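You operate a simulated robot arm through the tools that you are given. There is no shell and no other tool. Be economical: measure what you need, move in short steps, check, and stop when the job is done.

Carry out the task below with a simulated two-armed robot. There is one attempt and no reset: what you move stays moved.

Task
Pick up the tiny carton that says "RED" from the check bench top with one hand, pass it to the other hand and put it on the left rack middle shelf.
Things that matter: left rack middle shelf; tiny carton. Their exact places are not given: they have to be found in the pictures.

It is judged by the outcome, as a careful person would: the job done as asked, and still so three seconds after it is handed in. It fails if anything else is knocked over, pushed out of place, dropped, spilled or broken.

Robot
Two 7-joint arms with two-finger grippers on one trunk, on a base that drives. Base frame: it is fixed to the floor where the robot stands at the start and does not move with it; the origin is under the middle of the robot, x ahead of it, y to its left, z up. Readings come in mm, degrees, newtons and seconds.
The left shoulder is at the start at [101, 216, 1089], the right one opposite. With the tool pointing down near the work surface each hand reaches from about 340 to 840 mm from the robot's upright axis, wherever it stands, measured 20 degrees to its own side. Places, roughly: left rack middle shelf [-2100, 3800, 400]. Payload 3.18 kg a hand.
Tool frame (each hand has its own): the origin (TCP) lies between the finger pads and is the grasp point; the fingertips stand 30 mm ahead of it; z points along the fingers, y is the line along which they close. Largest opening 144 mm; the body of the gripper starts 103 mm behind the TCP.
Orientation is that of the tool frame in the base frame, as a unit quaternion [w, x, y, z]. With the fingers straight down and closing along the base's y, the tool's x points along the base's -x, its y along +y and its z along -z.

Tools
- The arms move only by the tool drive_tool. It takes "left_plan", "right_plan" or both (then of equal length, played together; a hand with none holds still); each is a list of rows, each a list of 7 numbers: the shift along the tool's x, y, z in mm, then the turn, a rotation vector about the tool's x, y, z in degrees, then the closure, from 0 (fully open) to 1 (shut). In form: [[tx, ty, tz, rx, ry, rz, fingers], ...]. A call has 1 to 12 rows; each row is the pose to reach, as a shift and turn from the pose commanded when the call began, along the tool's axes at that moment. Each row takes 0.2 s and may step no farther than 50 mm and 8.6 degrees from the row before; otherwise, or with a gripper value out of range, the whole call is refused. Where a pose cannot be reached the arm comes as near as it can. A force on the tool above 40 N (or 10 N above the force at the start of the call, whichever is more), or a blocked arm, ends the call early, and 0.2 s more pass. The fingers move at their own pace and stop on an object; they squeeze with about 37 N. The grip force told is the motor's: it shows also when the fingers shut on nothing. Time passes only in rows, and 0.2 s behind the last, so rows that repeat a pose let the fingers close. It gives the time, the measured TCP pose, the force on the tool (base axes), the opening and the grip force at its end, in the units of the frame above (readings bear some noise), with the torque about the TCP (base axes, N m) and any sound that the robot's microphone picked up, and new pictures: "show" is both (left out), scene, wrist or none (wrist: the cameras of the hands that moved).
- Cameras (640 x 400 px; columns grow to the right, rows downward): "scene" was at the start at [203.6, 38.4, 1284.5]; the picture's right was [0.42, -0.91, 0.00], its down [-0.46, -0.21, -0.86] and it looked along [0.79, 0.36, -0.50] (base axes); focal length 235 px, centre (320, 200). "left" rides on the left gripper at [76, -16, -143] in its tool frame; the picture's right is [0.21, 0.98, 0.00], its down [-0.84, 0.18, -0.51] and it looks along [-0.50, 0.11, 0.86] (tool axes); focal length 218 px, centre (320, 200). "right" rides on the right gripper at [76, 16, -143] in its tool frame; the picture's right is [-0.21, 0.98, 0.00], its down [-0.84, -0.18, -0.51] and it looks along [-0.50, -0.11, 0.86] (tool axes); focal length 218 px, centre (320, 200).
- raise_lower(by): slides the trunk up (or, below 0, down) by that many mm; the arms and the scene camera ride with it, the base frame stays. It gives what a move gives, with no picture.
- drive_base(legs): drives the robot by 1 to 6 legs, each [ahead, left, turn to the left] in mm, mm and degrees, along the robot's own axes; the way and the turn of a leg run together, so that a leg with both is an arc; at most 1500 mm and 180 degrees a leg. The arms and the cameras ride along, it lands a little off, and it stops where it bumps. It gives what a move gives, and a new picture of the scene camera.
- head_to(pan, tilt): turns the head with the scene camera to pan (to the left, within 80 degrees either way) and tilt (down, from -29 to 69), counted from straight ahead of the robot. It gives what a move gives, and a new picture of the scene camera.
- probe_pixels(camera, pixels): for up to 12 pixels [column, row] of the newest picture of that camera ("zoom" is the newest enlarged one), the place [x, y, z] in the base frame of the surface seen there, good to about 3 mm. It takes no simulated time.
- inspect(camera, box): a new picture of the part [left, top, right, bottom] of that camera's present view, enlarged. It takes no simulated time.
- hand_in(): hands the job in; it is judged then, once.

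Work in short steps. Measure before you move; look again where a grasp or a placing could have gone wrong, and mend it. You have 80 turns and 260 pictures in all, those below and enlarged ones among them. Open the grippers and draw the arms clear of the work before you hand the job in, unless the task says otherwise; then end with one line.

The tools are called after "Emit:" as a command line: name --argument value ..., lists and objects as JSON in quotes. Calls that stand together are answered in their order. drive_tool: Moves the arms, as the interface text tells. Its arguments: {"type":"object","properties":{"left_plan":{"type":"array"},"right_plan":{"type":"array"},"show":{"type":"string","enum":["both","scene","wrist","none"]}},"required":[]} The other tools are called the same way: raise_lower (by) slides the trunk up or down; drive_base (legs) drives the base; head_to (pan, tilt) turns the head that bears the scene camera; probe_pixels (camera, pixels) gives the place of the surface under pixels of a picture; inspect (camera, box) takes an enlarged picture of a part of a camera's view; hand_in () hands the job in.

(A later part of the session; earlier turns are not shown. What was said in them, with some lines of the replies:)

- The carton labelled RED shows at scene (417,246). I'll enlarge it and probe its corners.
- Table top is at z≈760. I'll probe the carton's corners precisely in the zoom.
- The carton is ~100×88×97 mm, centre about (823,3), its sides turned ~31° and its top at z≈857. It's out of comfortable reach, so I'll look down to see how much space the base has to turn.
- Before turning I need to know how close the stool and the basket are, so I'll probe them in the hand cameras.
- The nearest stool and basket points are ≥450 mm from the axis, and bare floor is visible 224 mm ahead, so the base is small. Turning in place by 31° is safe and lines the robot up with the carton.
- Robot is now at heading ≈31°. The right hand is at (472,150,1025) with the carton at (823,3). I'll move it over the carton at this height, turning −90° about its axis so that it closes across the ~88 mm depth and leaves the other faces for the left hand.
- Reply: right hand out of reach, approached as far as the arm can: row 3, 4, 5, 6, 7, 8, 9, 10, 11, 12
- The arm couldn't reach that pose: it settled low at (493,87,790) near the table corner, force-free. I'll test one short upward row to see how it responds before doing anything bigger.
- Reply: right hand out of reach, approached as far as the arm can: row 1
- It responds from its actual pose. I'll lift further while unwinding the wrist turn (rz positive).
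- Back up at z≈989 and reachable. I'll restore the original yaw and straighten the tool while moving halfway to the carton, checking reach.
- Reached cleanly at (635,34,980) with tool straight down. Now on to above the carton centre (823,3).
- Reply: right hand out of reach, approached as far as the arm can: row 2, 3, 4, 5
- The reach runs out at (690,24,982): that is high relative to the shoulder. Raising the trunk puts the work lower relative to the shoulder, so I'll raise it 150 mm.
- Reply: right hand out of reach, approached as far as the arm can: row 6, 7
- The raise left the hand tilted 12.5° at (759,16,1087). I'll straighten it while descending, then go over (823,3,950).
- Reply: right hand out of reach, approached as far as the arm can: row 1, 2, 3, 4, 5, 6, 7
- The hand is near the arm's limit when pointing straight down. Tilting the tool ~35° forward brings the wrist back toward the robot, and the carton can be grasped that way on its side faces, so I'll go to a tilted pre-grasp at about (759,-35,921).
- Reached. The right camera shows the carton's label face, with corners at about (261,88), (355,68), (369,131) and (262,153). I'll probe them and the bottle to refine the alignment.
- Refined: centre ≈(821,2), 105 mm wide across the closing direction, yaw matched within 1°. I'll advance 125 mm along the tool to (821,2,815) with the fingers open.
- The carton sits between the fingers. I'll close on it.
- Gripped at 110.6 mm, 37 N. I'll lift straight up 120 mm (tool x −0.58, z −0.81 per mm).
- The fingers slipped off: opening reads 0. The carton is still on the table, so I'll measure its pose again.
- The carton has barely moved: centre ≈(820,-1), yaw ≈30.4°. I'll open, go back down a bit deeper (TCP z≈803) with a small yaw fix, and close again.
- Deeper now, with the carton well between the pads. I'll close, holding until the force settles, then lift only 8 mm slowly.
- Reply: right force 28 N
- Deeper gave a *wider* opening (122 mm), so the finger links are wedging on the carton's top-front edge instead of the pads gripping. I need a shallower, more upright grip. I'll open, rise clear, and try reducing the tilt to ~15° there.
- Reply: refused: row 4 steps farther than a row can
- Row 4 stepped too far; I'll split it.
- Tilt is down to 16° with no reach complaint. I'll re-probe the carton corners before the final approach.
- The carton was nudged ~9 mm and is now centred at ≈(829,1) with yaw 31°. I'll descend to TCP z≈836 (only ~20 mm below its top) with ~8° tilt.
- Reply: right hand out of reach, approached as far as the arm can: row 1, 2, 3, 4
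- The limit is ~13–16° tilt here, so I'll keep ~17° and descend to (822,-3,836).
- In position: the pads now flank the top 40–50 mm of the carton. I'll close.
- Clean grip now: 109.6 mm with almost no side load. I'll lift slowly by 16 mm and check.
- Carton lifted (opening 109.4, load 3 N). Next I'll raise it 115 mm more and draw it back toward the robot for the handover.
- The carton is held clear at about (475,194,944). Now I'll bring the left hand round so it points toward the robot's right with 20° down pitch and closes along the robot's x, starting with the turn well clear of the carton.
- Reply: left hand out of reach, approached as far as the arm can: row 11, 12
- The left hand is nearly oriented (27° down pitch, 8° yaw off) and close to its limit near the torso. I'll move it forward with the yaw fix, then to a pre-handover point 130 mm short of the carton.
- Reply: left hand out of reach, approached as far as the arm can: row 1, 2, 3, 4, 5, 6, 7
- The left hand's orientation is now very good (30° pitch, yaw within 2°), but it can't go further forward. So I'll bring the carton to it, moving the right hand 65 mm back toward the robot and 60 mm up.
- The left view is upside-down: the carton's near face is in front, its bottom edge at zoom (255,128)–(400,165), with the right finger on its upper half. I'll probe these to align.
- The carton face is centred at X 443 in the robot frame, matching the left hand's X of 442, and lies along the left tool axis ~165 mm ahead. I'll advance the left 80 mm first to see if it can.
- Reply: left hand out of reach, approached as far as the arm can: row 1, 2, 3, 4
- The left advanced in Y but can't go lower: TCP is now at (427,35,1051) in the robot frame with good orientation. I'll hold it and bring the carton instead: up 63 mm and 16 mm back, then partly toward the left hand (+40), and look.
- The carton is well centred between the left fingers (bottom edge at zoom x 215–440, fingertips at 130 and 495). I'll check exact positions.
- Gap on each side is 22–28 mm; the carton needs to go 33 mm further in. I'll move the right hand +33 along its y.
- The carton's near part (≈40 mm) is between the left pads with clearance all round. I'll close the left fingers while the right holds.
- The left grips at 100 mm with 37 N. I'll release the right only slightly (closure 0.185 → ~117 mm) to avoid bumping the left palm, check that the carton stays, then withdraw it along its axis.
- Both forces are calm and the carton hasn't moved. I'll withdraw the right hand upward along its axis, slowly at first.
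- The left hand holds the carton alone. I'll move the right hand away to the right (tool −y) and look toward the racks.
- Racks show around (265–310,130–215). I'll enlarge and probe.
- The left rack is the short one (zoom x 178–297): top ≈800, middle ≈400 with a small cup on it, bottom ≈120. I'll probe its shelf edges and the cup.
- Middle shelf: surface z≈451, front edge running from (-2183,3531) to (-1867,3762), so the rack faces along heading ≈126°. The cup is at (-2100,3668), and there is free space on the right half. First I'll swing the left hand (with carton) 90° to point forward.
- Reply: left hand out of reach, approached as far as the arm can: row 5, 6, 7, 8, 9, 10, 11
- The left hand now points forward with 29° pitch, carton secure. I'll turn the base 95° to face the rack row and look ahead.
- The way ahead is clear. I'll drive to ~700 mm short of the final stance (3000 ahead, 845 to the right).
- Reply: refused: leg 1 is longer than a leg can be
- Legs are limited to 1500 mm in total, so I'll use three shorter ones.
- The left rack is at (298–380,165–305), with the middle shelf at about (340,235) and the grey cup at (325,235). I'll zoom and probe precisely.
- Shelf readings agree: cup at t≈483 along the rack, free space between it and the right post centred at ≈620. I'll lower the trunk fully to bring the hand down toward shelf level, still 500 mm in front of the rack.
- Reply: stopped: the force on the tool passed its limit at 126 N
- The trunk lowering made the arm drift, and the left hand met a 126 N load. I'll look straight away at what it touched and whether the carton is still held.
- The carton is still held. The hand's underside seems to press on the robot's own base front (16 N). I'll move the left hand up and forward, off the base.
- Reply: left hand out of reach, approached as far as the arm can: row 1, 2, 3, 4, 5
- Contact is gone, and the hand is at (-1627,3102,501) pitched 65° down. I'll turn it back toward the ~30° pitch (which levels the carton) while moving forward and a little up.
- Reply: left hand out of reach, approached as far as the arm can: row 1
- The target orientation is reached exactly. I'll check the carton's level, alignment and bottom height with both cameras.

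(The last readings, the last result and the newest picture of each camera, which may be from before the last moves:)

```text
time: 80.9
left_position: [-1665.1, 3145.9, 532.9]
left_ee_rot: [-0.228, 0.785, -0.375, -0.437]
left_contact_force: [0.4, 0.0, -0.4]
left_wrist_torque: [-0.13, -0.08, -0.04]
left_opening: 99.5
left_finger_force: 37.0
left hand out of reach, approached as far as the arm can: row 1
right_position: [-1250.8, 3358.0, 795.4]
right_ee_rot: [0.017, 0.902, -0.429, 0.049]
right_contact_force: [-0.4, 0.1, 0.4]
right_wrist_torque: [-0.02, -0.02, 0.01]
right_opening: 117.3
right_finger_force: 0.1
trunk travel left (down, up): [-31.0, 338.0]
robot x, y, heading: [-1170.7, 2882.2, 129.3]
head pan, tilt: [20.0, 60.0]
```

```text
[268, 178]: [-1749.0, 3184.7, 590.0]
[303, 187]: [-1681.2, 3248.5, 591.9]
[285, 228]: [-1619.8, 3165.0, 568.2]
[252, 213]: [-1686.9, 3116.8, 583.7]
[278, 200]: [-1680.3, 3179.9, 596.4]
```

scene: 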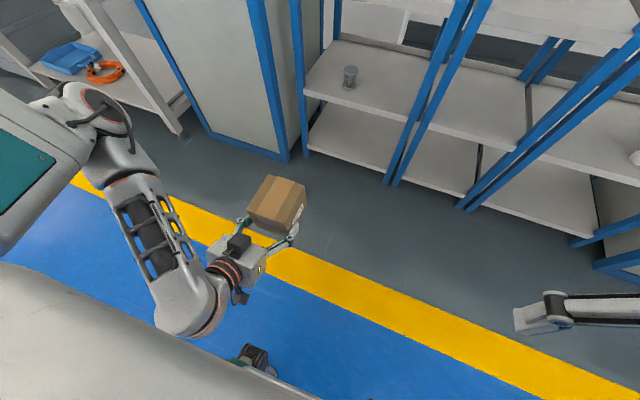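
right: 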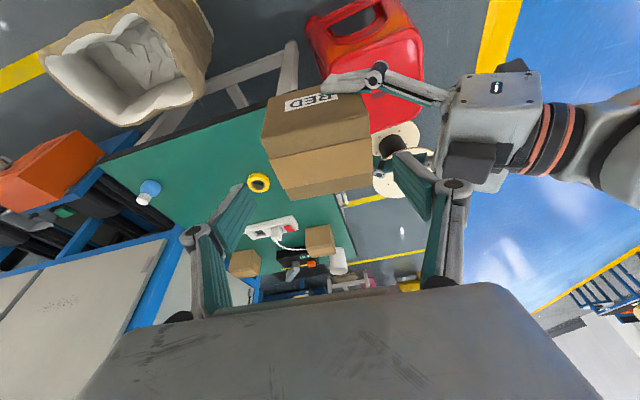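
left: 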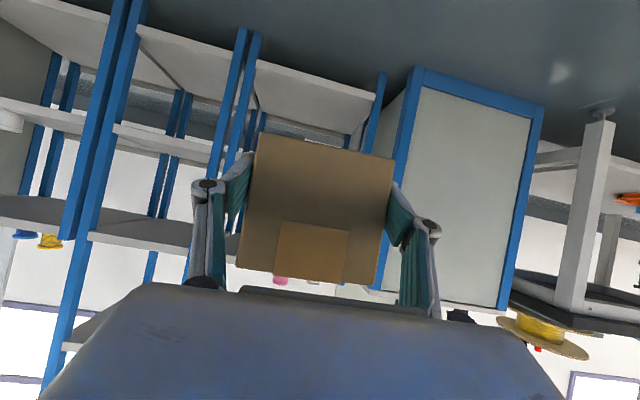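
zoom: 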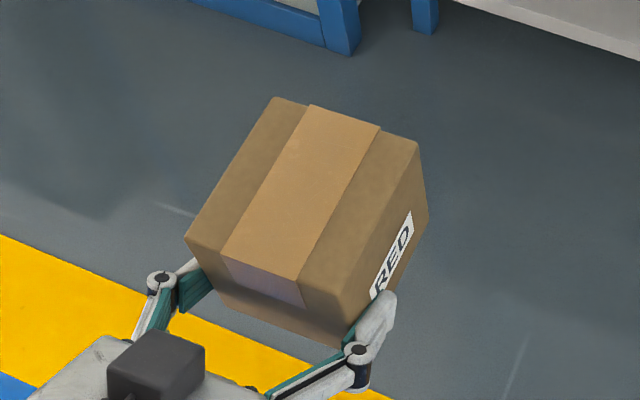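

I'll probe the top corners in the zoom for a better level estimate.

Emit:
probe_pixels --camera "zoom" --pixels '[[280, 104], [411, 146], [194, 238], [338, 300], [240, 180], [370, 220], [300, 120], [260, 255], [345, 335], [225, 295]]'

```text
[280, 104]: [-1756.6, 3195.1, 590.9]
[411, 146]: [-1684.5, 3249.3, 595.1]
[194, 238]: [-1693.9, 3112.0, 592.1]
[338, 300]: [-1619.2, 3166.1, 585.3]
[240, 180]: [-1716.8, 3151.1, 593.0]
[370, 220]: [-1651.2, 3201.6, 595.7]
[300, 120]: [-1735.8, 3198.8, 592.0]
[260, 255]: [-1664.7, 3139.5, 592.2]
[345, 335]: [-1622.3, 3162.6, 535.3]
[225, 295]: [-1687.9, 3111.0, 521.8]
```

The carton is level within ~2° and aligned with the rack (36–37°). Its centre is at (-1689,3181) with bottom z≈496, 45 mm above the shelf. I'll drive 414 ahead / 128 right, which leaves its front ~100 mm short of the shelf edge.

Emit:
drive_base --legs '[[414, -128, 0]]'

Emit:
head_to --pan 25 --tilt 45

```text
time: 83.6
left_position: [-1828.2, 3551.3, 531.3]
left_ee_rot: [-0.228, 0.785, -0.377, -0.436]
left_contact_force: [0.7, 0.3, -0.8]
left_wrist_torque: [-0.11, -0.1, 0.01]
left_opening: 99.3
left_finger_force: 37.2
right_position: [-1414.4, 3762.6, 794.7]
right_ee_rot: [0.016, 0.9, -0.432, 0.049]
right_contact_force: [-0.5, -0.2, 0.1]
right_wrist_torque: [-0.01, 0.0, 0.01]
right_opening: 117.5
right_finger_force: 0.0
trunk travel left (down, up): [-31.0, 338.0]
robot x, y, heading: [-1342.5, 3284.7, 128.8]
head pan, tilt: [20.0, 60.0]
```

scene: 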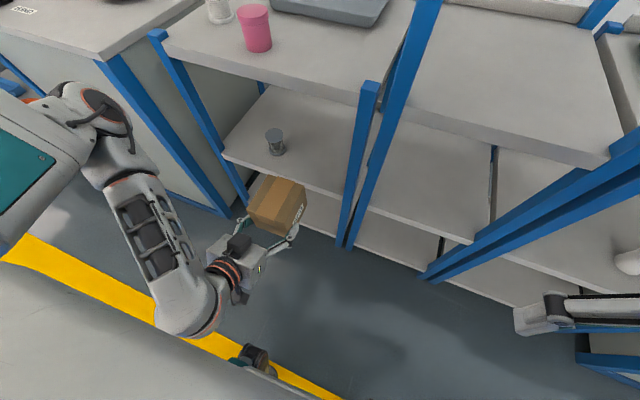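

```text
time: 84.4
left_position: [-1830.0, 3550.6, 531.1]
left_ee_rot: [-0.227, 0.785, -0.377, -0.436]
left_contact_force: [0.5, 0.2, -0.4]
left_wrist_torque: [-0.14, -0.08, 0.01]
left_opening: 99.4
left_finger_force: 36.5
right_position: [-1414.1, 3763.2, 794.7]
right_ee_rot: [0.017, 0.901, -0.432, 0.048]
right_contact_force: [0.0, -0.3, 0.7]
right_wrist_torque: [0.0, 0.02, -0.01]
right_opening: 117.4
right_finger_force: 0.0
trunk travel left (down, up): [-31.0, 338.0]
robot x, y, heading: [-1338.6, 3285.4, 128.9]
head pan, tilt: [25.0, 45.0]
```

scene: 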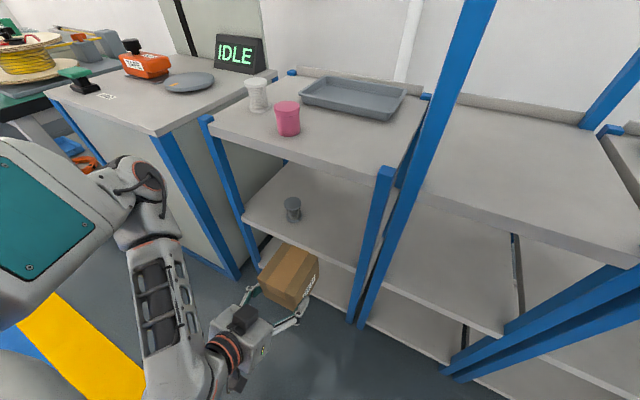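

Let me probe the shelf edge, right post, cup, and carton top corners from here.

Emit:
inspect --camera "scene" --box '[200, 150, 400, 330]'

Emit:
probe_pixels --camera "scene" --pixels '[[250, 224], [345, 267], [372, 225], [368, 250], [292, 218], [293, 200], [340, 235], [282, 246], [318, 260], [262, 275], [292, 305], [290, 275]]'

```text
2.22 times, centred on (300, 240) of scene
```

zoom: 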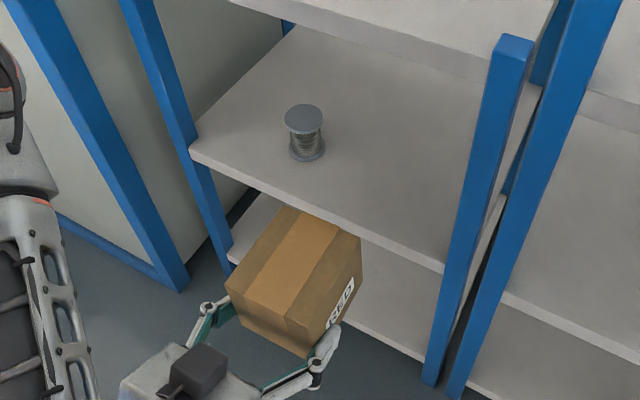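

```text
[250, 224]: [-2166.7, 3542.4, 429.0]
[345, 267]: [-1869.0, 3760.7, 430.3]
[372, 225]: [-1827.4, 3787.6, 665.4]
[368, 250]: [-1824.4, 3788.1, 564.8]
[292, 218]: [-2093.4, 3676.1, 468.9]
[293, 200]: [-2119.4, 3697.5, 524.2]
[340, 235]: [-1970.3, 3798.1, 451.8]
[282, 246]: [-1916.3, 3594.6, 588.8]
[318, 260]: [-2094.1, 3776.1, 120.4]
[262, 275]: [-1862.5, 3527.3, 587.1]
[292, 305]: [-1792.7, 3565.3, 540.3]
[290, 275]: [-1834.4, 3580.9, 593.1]
```

The carton is at t≈620, midway between the spool (edge ≈505) and the post (≈735), and needs 255 mm forward at the same height. I'll first extend the arm 80 mm (still outside) to see if it stays in reach, adding a 2° roll fix.

Emit:
drive_tool --left_plan '[[-10, -0.5, 17, -0.5, 0, 0.8, 1], [-20.6, -1.1, 34.2, -1, 0, 1.7, 1], [-31, -1.7, 51, -1, 0, 1.7, 1], [-41.2, -2.2, 68.4, -1, 0, 1.7, 1]]' --show "scene"

```text
time: 85.4
left_position: [-1878.3, 3615.0, 530.1]
left_ee_rot: [-0.214, 0.782, -0.385, -0.441]
left_contact_force: [0.4, 0.1, -0.5]
left_wrist_torque: [-0.08, -0.09, -0.02]
left_opening: 99.6
left_finger_force: 37.0
right_position: [-1415.1, 3763.8, 795.1]
right_ee_rot: [0.018, 0.9, -0.432, 0.048]
right_contact_force: [-0.2, 0.0, 0.1]
right_wrist_torque: [0.0, 0.04, 0.0]
right_opening: 117.6
right_finger_force: 0.0
trunk travel left (down, up): [-31.0, 338.0]
robot x, y, heading: [-1338.9, 3285.3, 129.0]
head pan, tilt: [25.0, 45.0]
```

scene: 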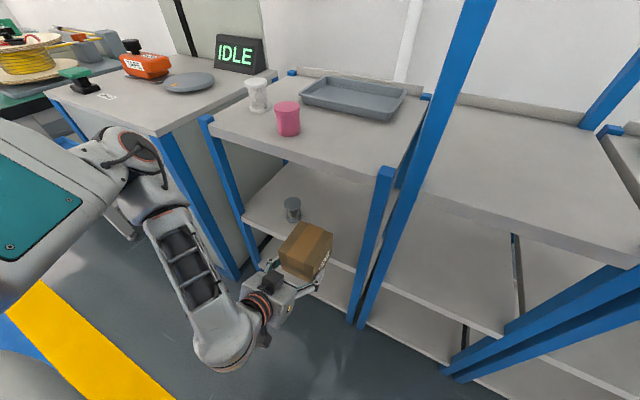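

In reach, and moved 81 mm straight in. Next the base carries it the remaining 175 mm along the rack's normal; the right hand will still be ~90 mm clear of the racks.

Emit:
drive_base --legs '[[175, -8, 0]]'

Emit:
inspect --camera "scene" --box '[220, 150, 460, 330]'

```text
time: 86.8
left_position: [-1982.8, 3755.7, 531.1]
left_ee_rot: [-0.214, 0.782, -0.384, -0.442]
left_contact_force: [-0.1, 0.2, 0.2]
left_wrist_torque: [-0.06, -0.04, -0.01]
left_opening: 99.5
left_finger_force: 36.9
right_position: [-1520.5, 3905.6, 794.7]
right_ee_rot: [0.018, 0.901, -0.431, 0.048]
right_contact_force: [0.0, -0.1, -0.1]
right_wrist_torque: [-0.02, 0.0, 0.01]
right_opening: 117.4
right_finger_force: 0.0
trunk travel left (down, up): [-31.0, 338.0]
robot x, y, heading: [-1444.2, 3430.1, 128.9]
head pan, tilt: [25.0, 45.0]
```

scene: 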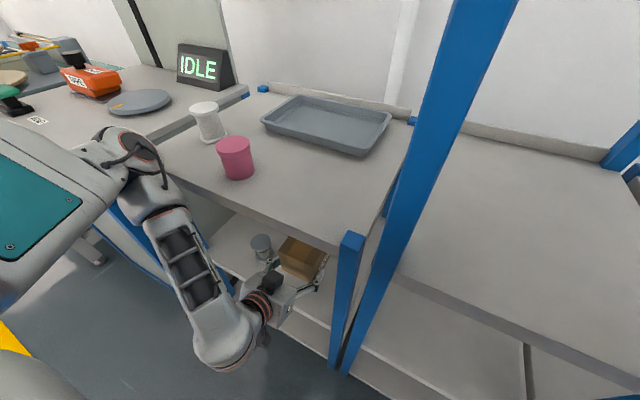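

```text
2.22 times, centred on (340, 240) of scene
```

zoom: 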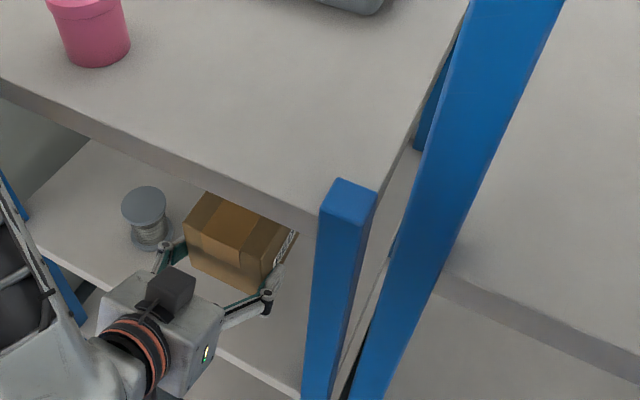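

The carton is inside, about 50 mm behind the shelf edge. The left finger is fairly near the spool, so I'll shift 8 mm right, then lower 36 mm. I'll open only slightly later.

Emit:
drive_tool --left_plan '[[0, -8, 0, 0, 0, 0, 1], [8.6, -8, 5.2, 0, 0, 0, 1], [17.1, -8, 10.4, 0, 0, 0, 1], [25.7, -8, 15.5, 0, 0, 0, 1], [30.8, -8, 18.6, 0, 0, 0, 1], [30.8, -8, 18.6, 0, 0, 0, 1]]'

Emit:
inspect --camera "scene" --box '[240, 210, 360, 310]'

```text
time: 88.2
left_position: [-1976.7, 3761.3, 499.3]
left_ee_rot: [-0.215, 0.78, -0.384, -0.444]
left_contact_force: [0.4, -0.2, 0.0]
left_wrist_torque: [-0.12, -0.09, -0.01]
left_opening: 99.6
left_finger_force: 37.0
right_position: [-1517.6, 3903.9, 796.8]
right_ee_rot: [0.017, 0.901, -0.431, 0.046]
right_contact_force: [0.5, -0.3, -0.2]
right_wrist_torque: [0.01, 0.0, -0.03]
right_opening: 117.1
right_finger_force: 0.0
trunk travel left (down, up): [-31.0, 338.0]
robot x, y, heading: [-1445.6, 3433.8, 129.1]
head pan, tilt: [25.0, 45.0]
```

scene: 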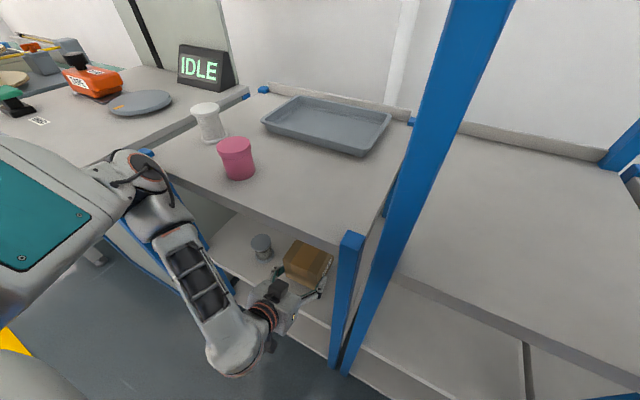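
left: 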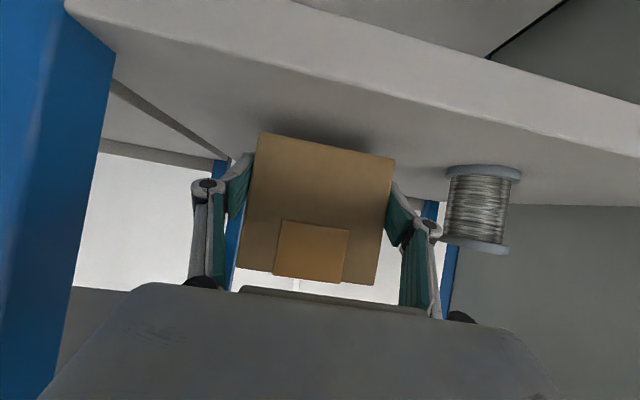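

```text
4.00 times, centred on (300, 260) of scene
```

zoom: 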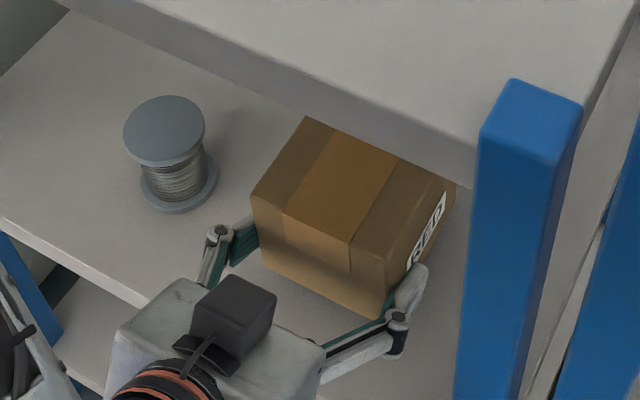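

Spool and post are both clear of the fingers. I'll measure the remaining gap under the carton.

Emit:
probe_pixels --camera "left" --pixels '[[265, 139], [325, 150], [390, 162], [320, 128], [300, 110], [430, 180], [455, 195]]'

Emit:
probe_pixels --camera "zoom" --pixels '[[258, 195], [380, 258], [310, 122], [445, 190], [350, 200], [395, 350]]'

```text
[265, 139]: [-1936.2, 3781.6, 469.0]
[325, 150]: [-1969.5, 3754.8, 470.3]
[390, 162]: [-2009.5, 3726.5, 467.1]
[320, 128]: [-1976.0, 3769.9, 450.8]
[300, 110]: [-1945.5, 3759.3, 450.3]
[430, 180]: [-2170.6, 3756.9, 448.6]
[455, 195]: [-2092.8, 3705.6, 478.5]
```

```text
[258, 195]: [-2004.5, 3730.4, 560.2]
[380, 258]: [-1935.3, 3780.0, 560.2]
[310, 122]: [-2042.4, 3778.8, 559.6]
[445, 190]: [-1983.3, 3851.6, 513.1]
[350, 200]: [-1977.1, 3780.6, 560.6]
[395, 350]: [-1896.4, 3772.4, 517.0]
```

The top is level at 560, so the bottom is ≈463 and the gap ≈12 mm. I'll lower 12 mm in small steps, watching the force.

Emit:
drive_tool --left_plan '[[3.4, 0, 2.1, 0, 0, 0, 1], [6.8, 0, 4.1, 0, 0, 0, 1], [8.6, 0, 5.2, 0, 0, 0, 1], [9.8, 0, 6, 0, 0, 0, 1], [10.7, 0, 6.5, 0, 0, 0, 1]]' --show "wrist"

```text
time: 89.5
left_position: [-1976.7, 3758.9, 486.7]
left_ee_rot: [-0.214, 0.781, -0.384, -0.443]
left_contact_force: [-1.0, 0.0, 0.4]
left_wrist_torque: [-0.11, -0.09, -0.01]
left_opening: 99.5
left_finger_force: 37.3
right_position: [-1516.8, 3904.6, 796.1]
right_ee_rot: [0.017, 0.901, -0.431, 0.046]
right_contact_force: [-0.1, -0.6, 0.1]
right_wrist_torque: [-0.01, -0.01, 0.06]
right_opening: 117.5
right_finger_force: 0.1
trunk travel left (down, up): [-31.0, 338.0]
robot x, y, heading: [-1446.2, 3427.8, 129.1]
head pan, tilt: [25.0, 45.0]
```

left: 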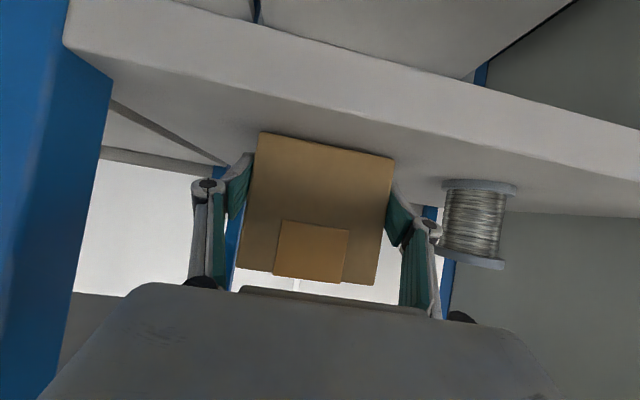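

No contact yet. I'll creep down in 1 mm steps until the force changes.

Emit:
drive_tool --left_plan '[[0.9, 0, 0.5, 0, 0, 0, 1], [1.7, 0, 1, 0, 0, 0, 1], [2.6, 0, 1.6, 0, 0, 0, 1], [2.6, 0, 1.6, 0, 0, 0, 1]]' --show "wrist"

Emit:
probe_pixels --camera "left" --pixels '[[265, 137], [325, 148], [390, 160], [320, 120], [315, 260]]'

```text
time: 90.5
left_position: [-1977.4, 3759.0, 484.7]
left_ee_rot: [-0.215, 0.781, -0.385, -0.443]
left_contact_force: [0.8, 0.4, 0.8]
left_wrist_torque: [-0.02, -0.04, 0.0]
left_opening: 99.3
left_finger_force: 37.4
left hand out of reach, approached as far as the arm can: row 2, 3
right_position: [-1516.9, 3902.8, 796.0]
right_ee_rot: [0.017, 0.901, -0.431, 0.046]
right_contact_force: [-0.4, -0.3, 0.4]
right_wrist_torque: [0.01, 0.0, -0.06]
right_opening: 117.1
right_finger_force: 0.1
trunk travel left (down, up): [-31.0, 338.0]
robot x, y, heading: [-1447.3, 3427.5, 129.2]
head pan, tilt: [25.0, 45.0]
```

left: 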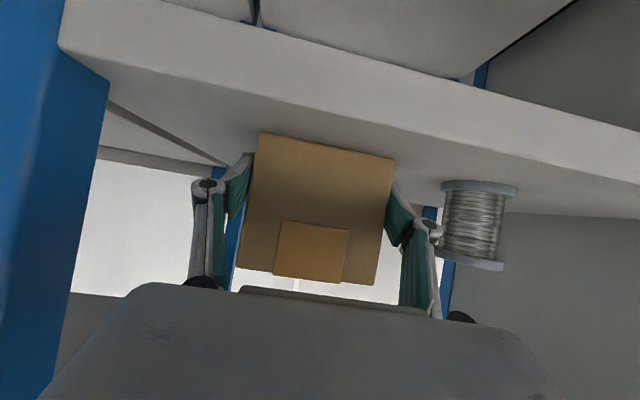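

```text
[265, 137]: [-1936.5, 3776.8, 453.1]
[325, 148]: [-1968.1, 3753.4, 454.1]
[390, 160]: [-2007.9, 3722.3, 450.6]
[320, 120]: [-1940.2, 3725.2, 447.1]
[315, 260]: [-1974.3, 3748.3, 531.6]
```

The wrist torque dropped to ~0 and the bottom edge reads 450–454 against the shelf at 451: it's touching. I'll release in small steps to ~114 mm.

Emit:
drive_tool --left_plan '[[0, 0, 0, 0, 0, 0, 0.29], [0, 0, 0, 0, 0, 0, 0.26], [0, 0, 0, 0, 0, 0, 0.23], [0, 0, 0, 0, 0, 0, 0.21], [0, 0, 0, 0, 0, 0, 0.21]]' --show "both"

Emit:
inspect --camera "scene" --box '[240, 210, 360, 310]'

```text
time: 91.7
left_position: [-1976.8, 3757.9, 485.0]
left_ee_rot: [-0.215, 0.781, -0.384, -0.443]
left_contact_force: [0.1, 0.5, -0.4]
left_wrist_torque: [-0.01, -0.04, 0.03]
left_opening: 113.8
left_finger_force: 0.0
right_position: [-1517.4, 3901.0, 796.7]
right_ee_rot: [0.016, 0.901, -0.431, 0.045]
right_contact_force: [-0.6, 0.3, -1.0]
right_wrist_torque: [0.02, 0.0, 0.01]
right_opening: 117.3
right_finger_force: 0.1
trunk travel left (down, up): [-31.0, 338.0]
robot x, y, heading: [-1445.1, 3427.1, 129.2]
head pan, tilt: [25.0, 45.0]
```

scene: 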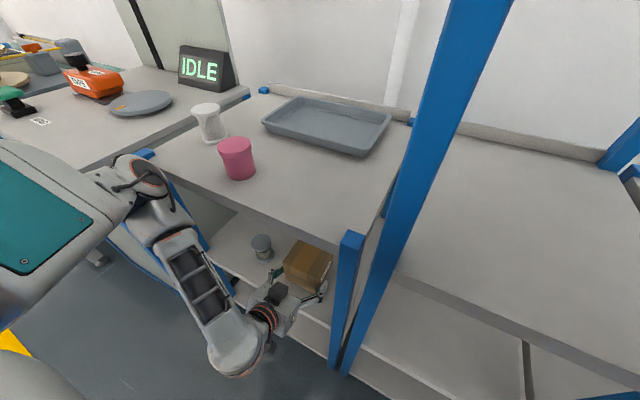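
left: 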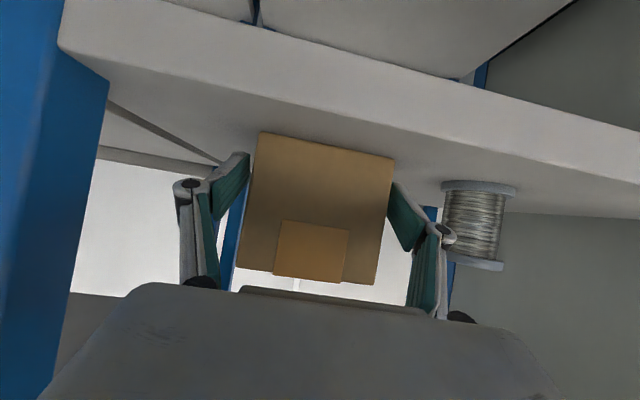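

```text
4.00 times, centred on (300, 260) of scene
```

zoom: 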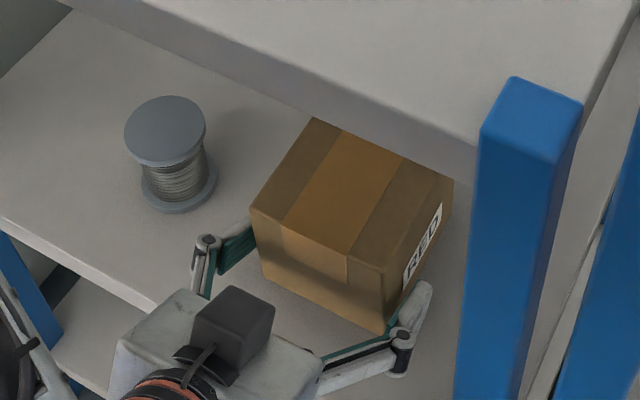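

The carton stands free, with finger gaps on both sides. I'll withdraw the left hand straight back along the rack normal.

Emit:
drive_tool --left_plan '[[5.2, 0.3, -8.6, 0, 0, 0, 0.21], [13, 0.7, -21.4, 0, 0, 0, 0.21], [23, 1.3, -38.5, 0, 0, 0, 0.21], [36, 2, -60, 0, 0, 0, 0.21], [52, 3, -86, 0, 0, 0, 0.21]]'

```text
time: 92.8
left_position: [-1950.3, 3675.3, 501.2]
left_ee_rot: [-0.214, 0.782, -0.385, -0.441]
left_contact_force: [-0.5, -0.6, 0.0]
left_wrist_torque: [0.02, -0.03, -0.02]
left_opening: 113.7
left_finger_force: 0.0
left hand out of reach, approached as far as the arm can: row 1, 2, 3, 4, 5
right_position: [-1518.8, 3904.0, 794.0]
right_ee_rot: [0.018, 0.901, -0.431, 0.047]
right_contact_force: [0.0, 0.4, 0.4]
right_wrist_torque: [-0.01, 0.03, -0.01]
right_opening: 117.5
right_finger_force: 0.1
trunk travel left (down, up): [-31.0, 338.0]
robot x, y, heading: [-1446.3, 3429.4, 128.9]
head pan, tilt: [25.0, 45.0]
```

scene: 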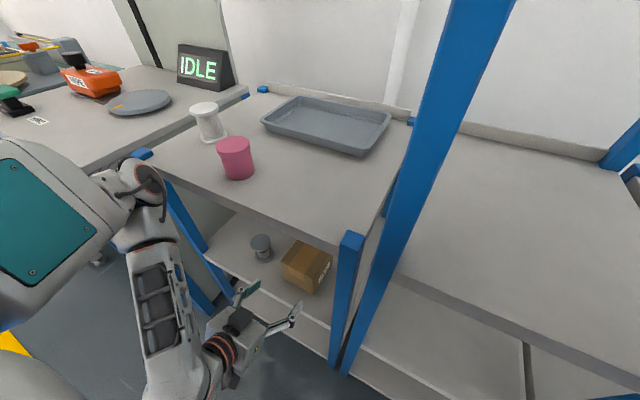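
left: 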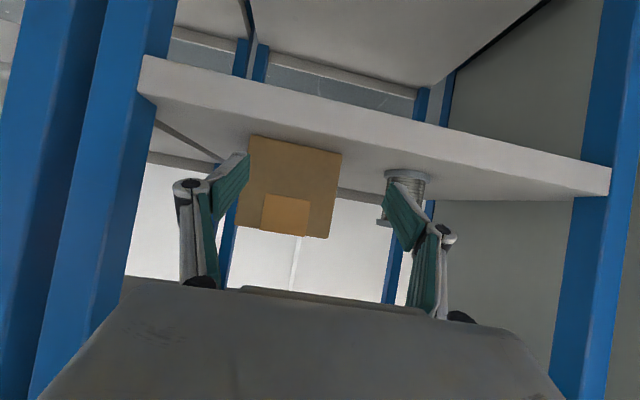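

The hand is out and the carton is standing. I'll back the base away 350 mm, open the grippers, and verify.

Emit:
drive_base --legs '[[-350, 15, 0]]'

Emit:
drive_tool --left_plan '[[0, 0, 0, 0, 0, 0, 0], [0, 0, 0, 0, 0, 0, 0]]' --right_plan '[[0, 0, 0, 0, 0, 0, 0], [0, 0, 0, 0, 0, 0, 0]]' --show "scene"

Emit:
inspect --camera "scene" --box '[200, 60, 440, 260]'

```text
time: 95.1
left_position: [-1745.5, 3396.5, 502.5]
left_ee_rot: [-0.215, 0.782, -0.384, -0.442]
left_contact_force: [0.6, -0.4, 0.1]
left_wrist_torque: [0.0, 0.0, -0.01]
left_opening: 113.6
left_finger_force: 0.1
right_position: [-1311.4, 3624.4, 794.7]
right_ee_rot: [0.017, 0.901, -0.431, 0.048]
right_contact_force: [0.3, -1.4, 0.8]
right_wrist_torque: [0.0, 0.02, 0.02]
right_opening: 117.3
right_finger_force: 0.0
trunk travel left (down, up): [-31.0, 338.0]
robot x, y, heading: [-1230.4, 3146.6, 129.4]
head pan, tilt: [25.0, 45.0]
```

scene: 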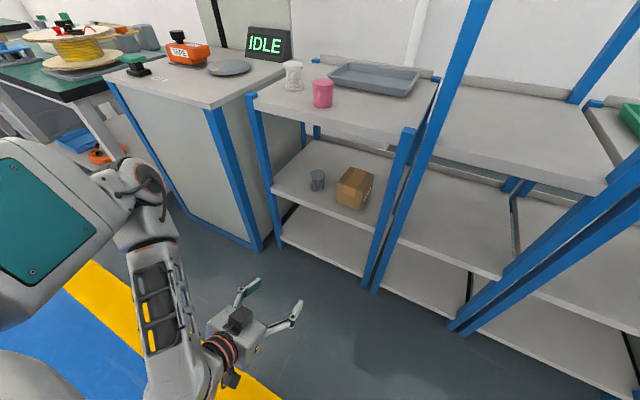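

```text
time: 95.7
left_position: [-1744.8, 3395.5, 501.0]
left_ee_rot: [-0.214, 0.782, -0.384, -0.442]
left_contact_force: [-0.5, -0.1, 0.1]
left_wrist_torque: [0.03, 0.0, 0.0]
left_opening: 144.2
left_finger_force: 0.0
right_position: [-1311.4, 3625.5, 794.3]
right_ee_rot: [0.017, 0.901, -0.43, 0.048]
right_contact_force: [-0.1, 0.6, 0.8]
right_wrist_torque: [-0.01, 0.01, 0.0]
right_opening: 144.3
right_finger_force: 0.1
trunk travel left (down, up): [-31.0, 338.0]
robot x, y, heading: [-1233.5, 3149.5, 129.2]
head pan, tilt: [25.0, 45.0]
```

scene: 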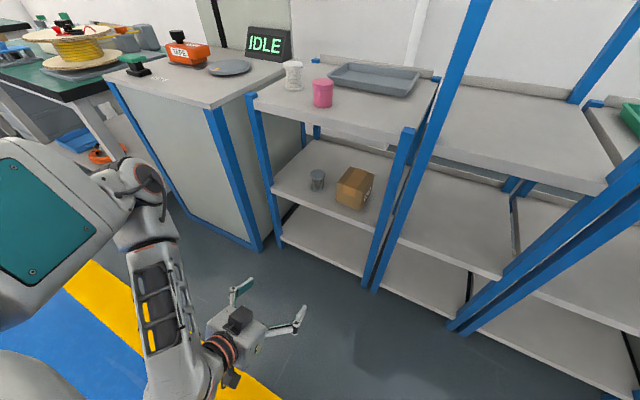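

```text
2.00 times, centred on (320, 160) of scene
```

zoom: 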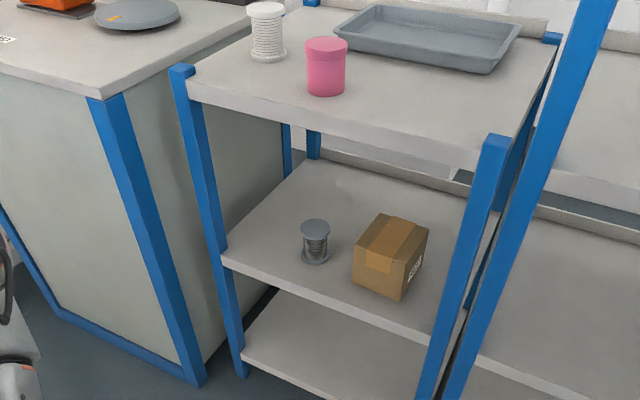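

The carton stands flat on the left rack's middle shelf, the spool beside it is undisturbed, and both grippers are open and clear. I'll hand it in.

Emit:
hand_in

```text
The job is handed in.
```

The "RED" carton was picked up with the right hand, passed in the air to the left, and now stands on the left rack's middle shelf. Nothing else was knocked over or dropped. Two failed grasps nudged the carton about 9 mm on the bench first, and lowering the trunk pressed the left hand against what looked like the robot's own base (126 N, stopped automatically).
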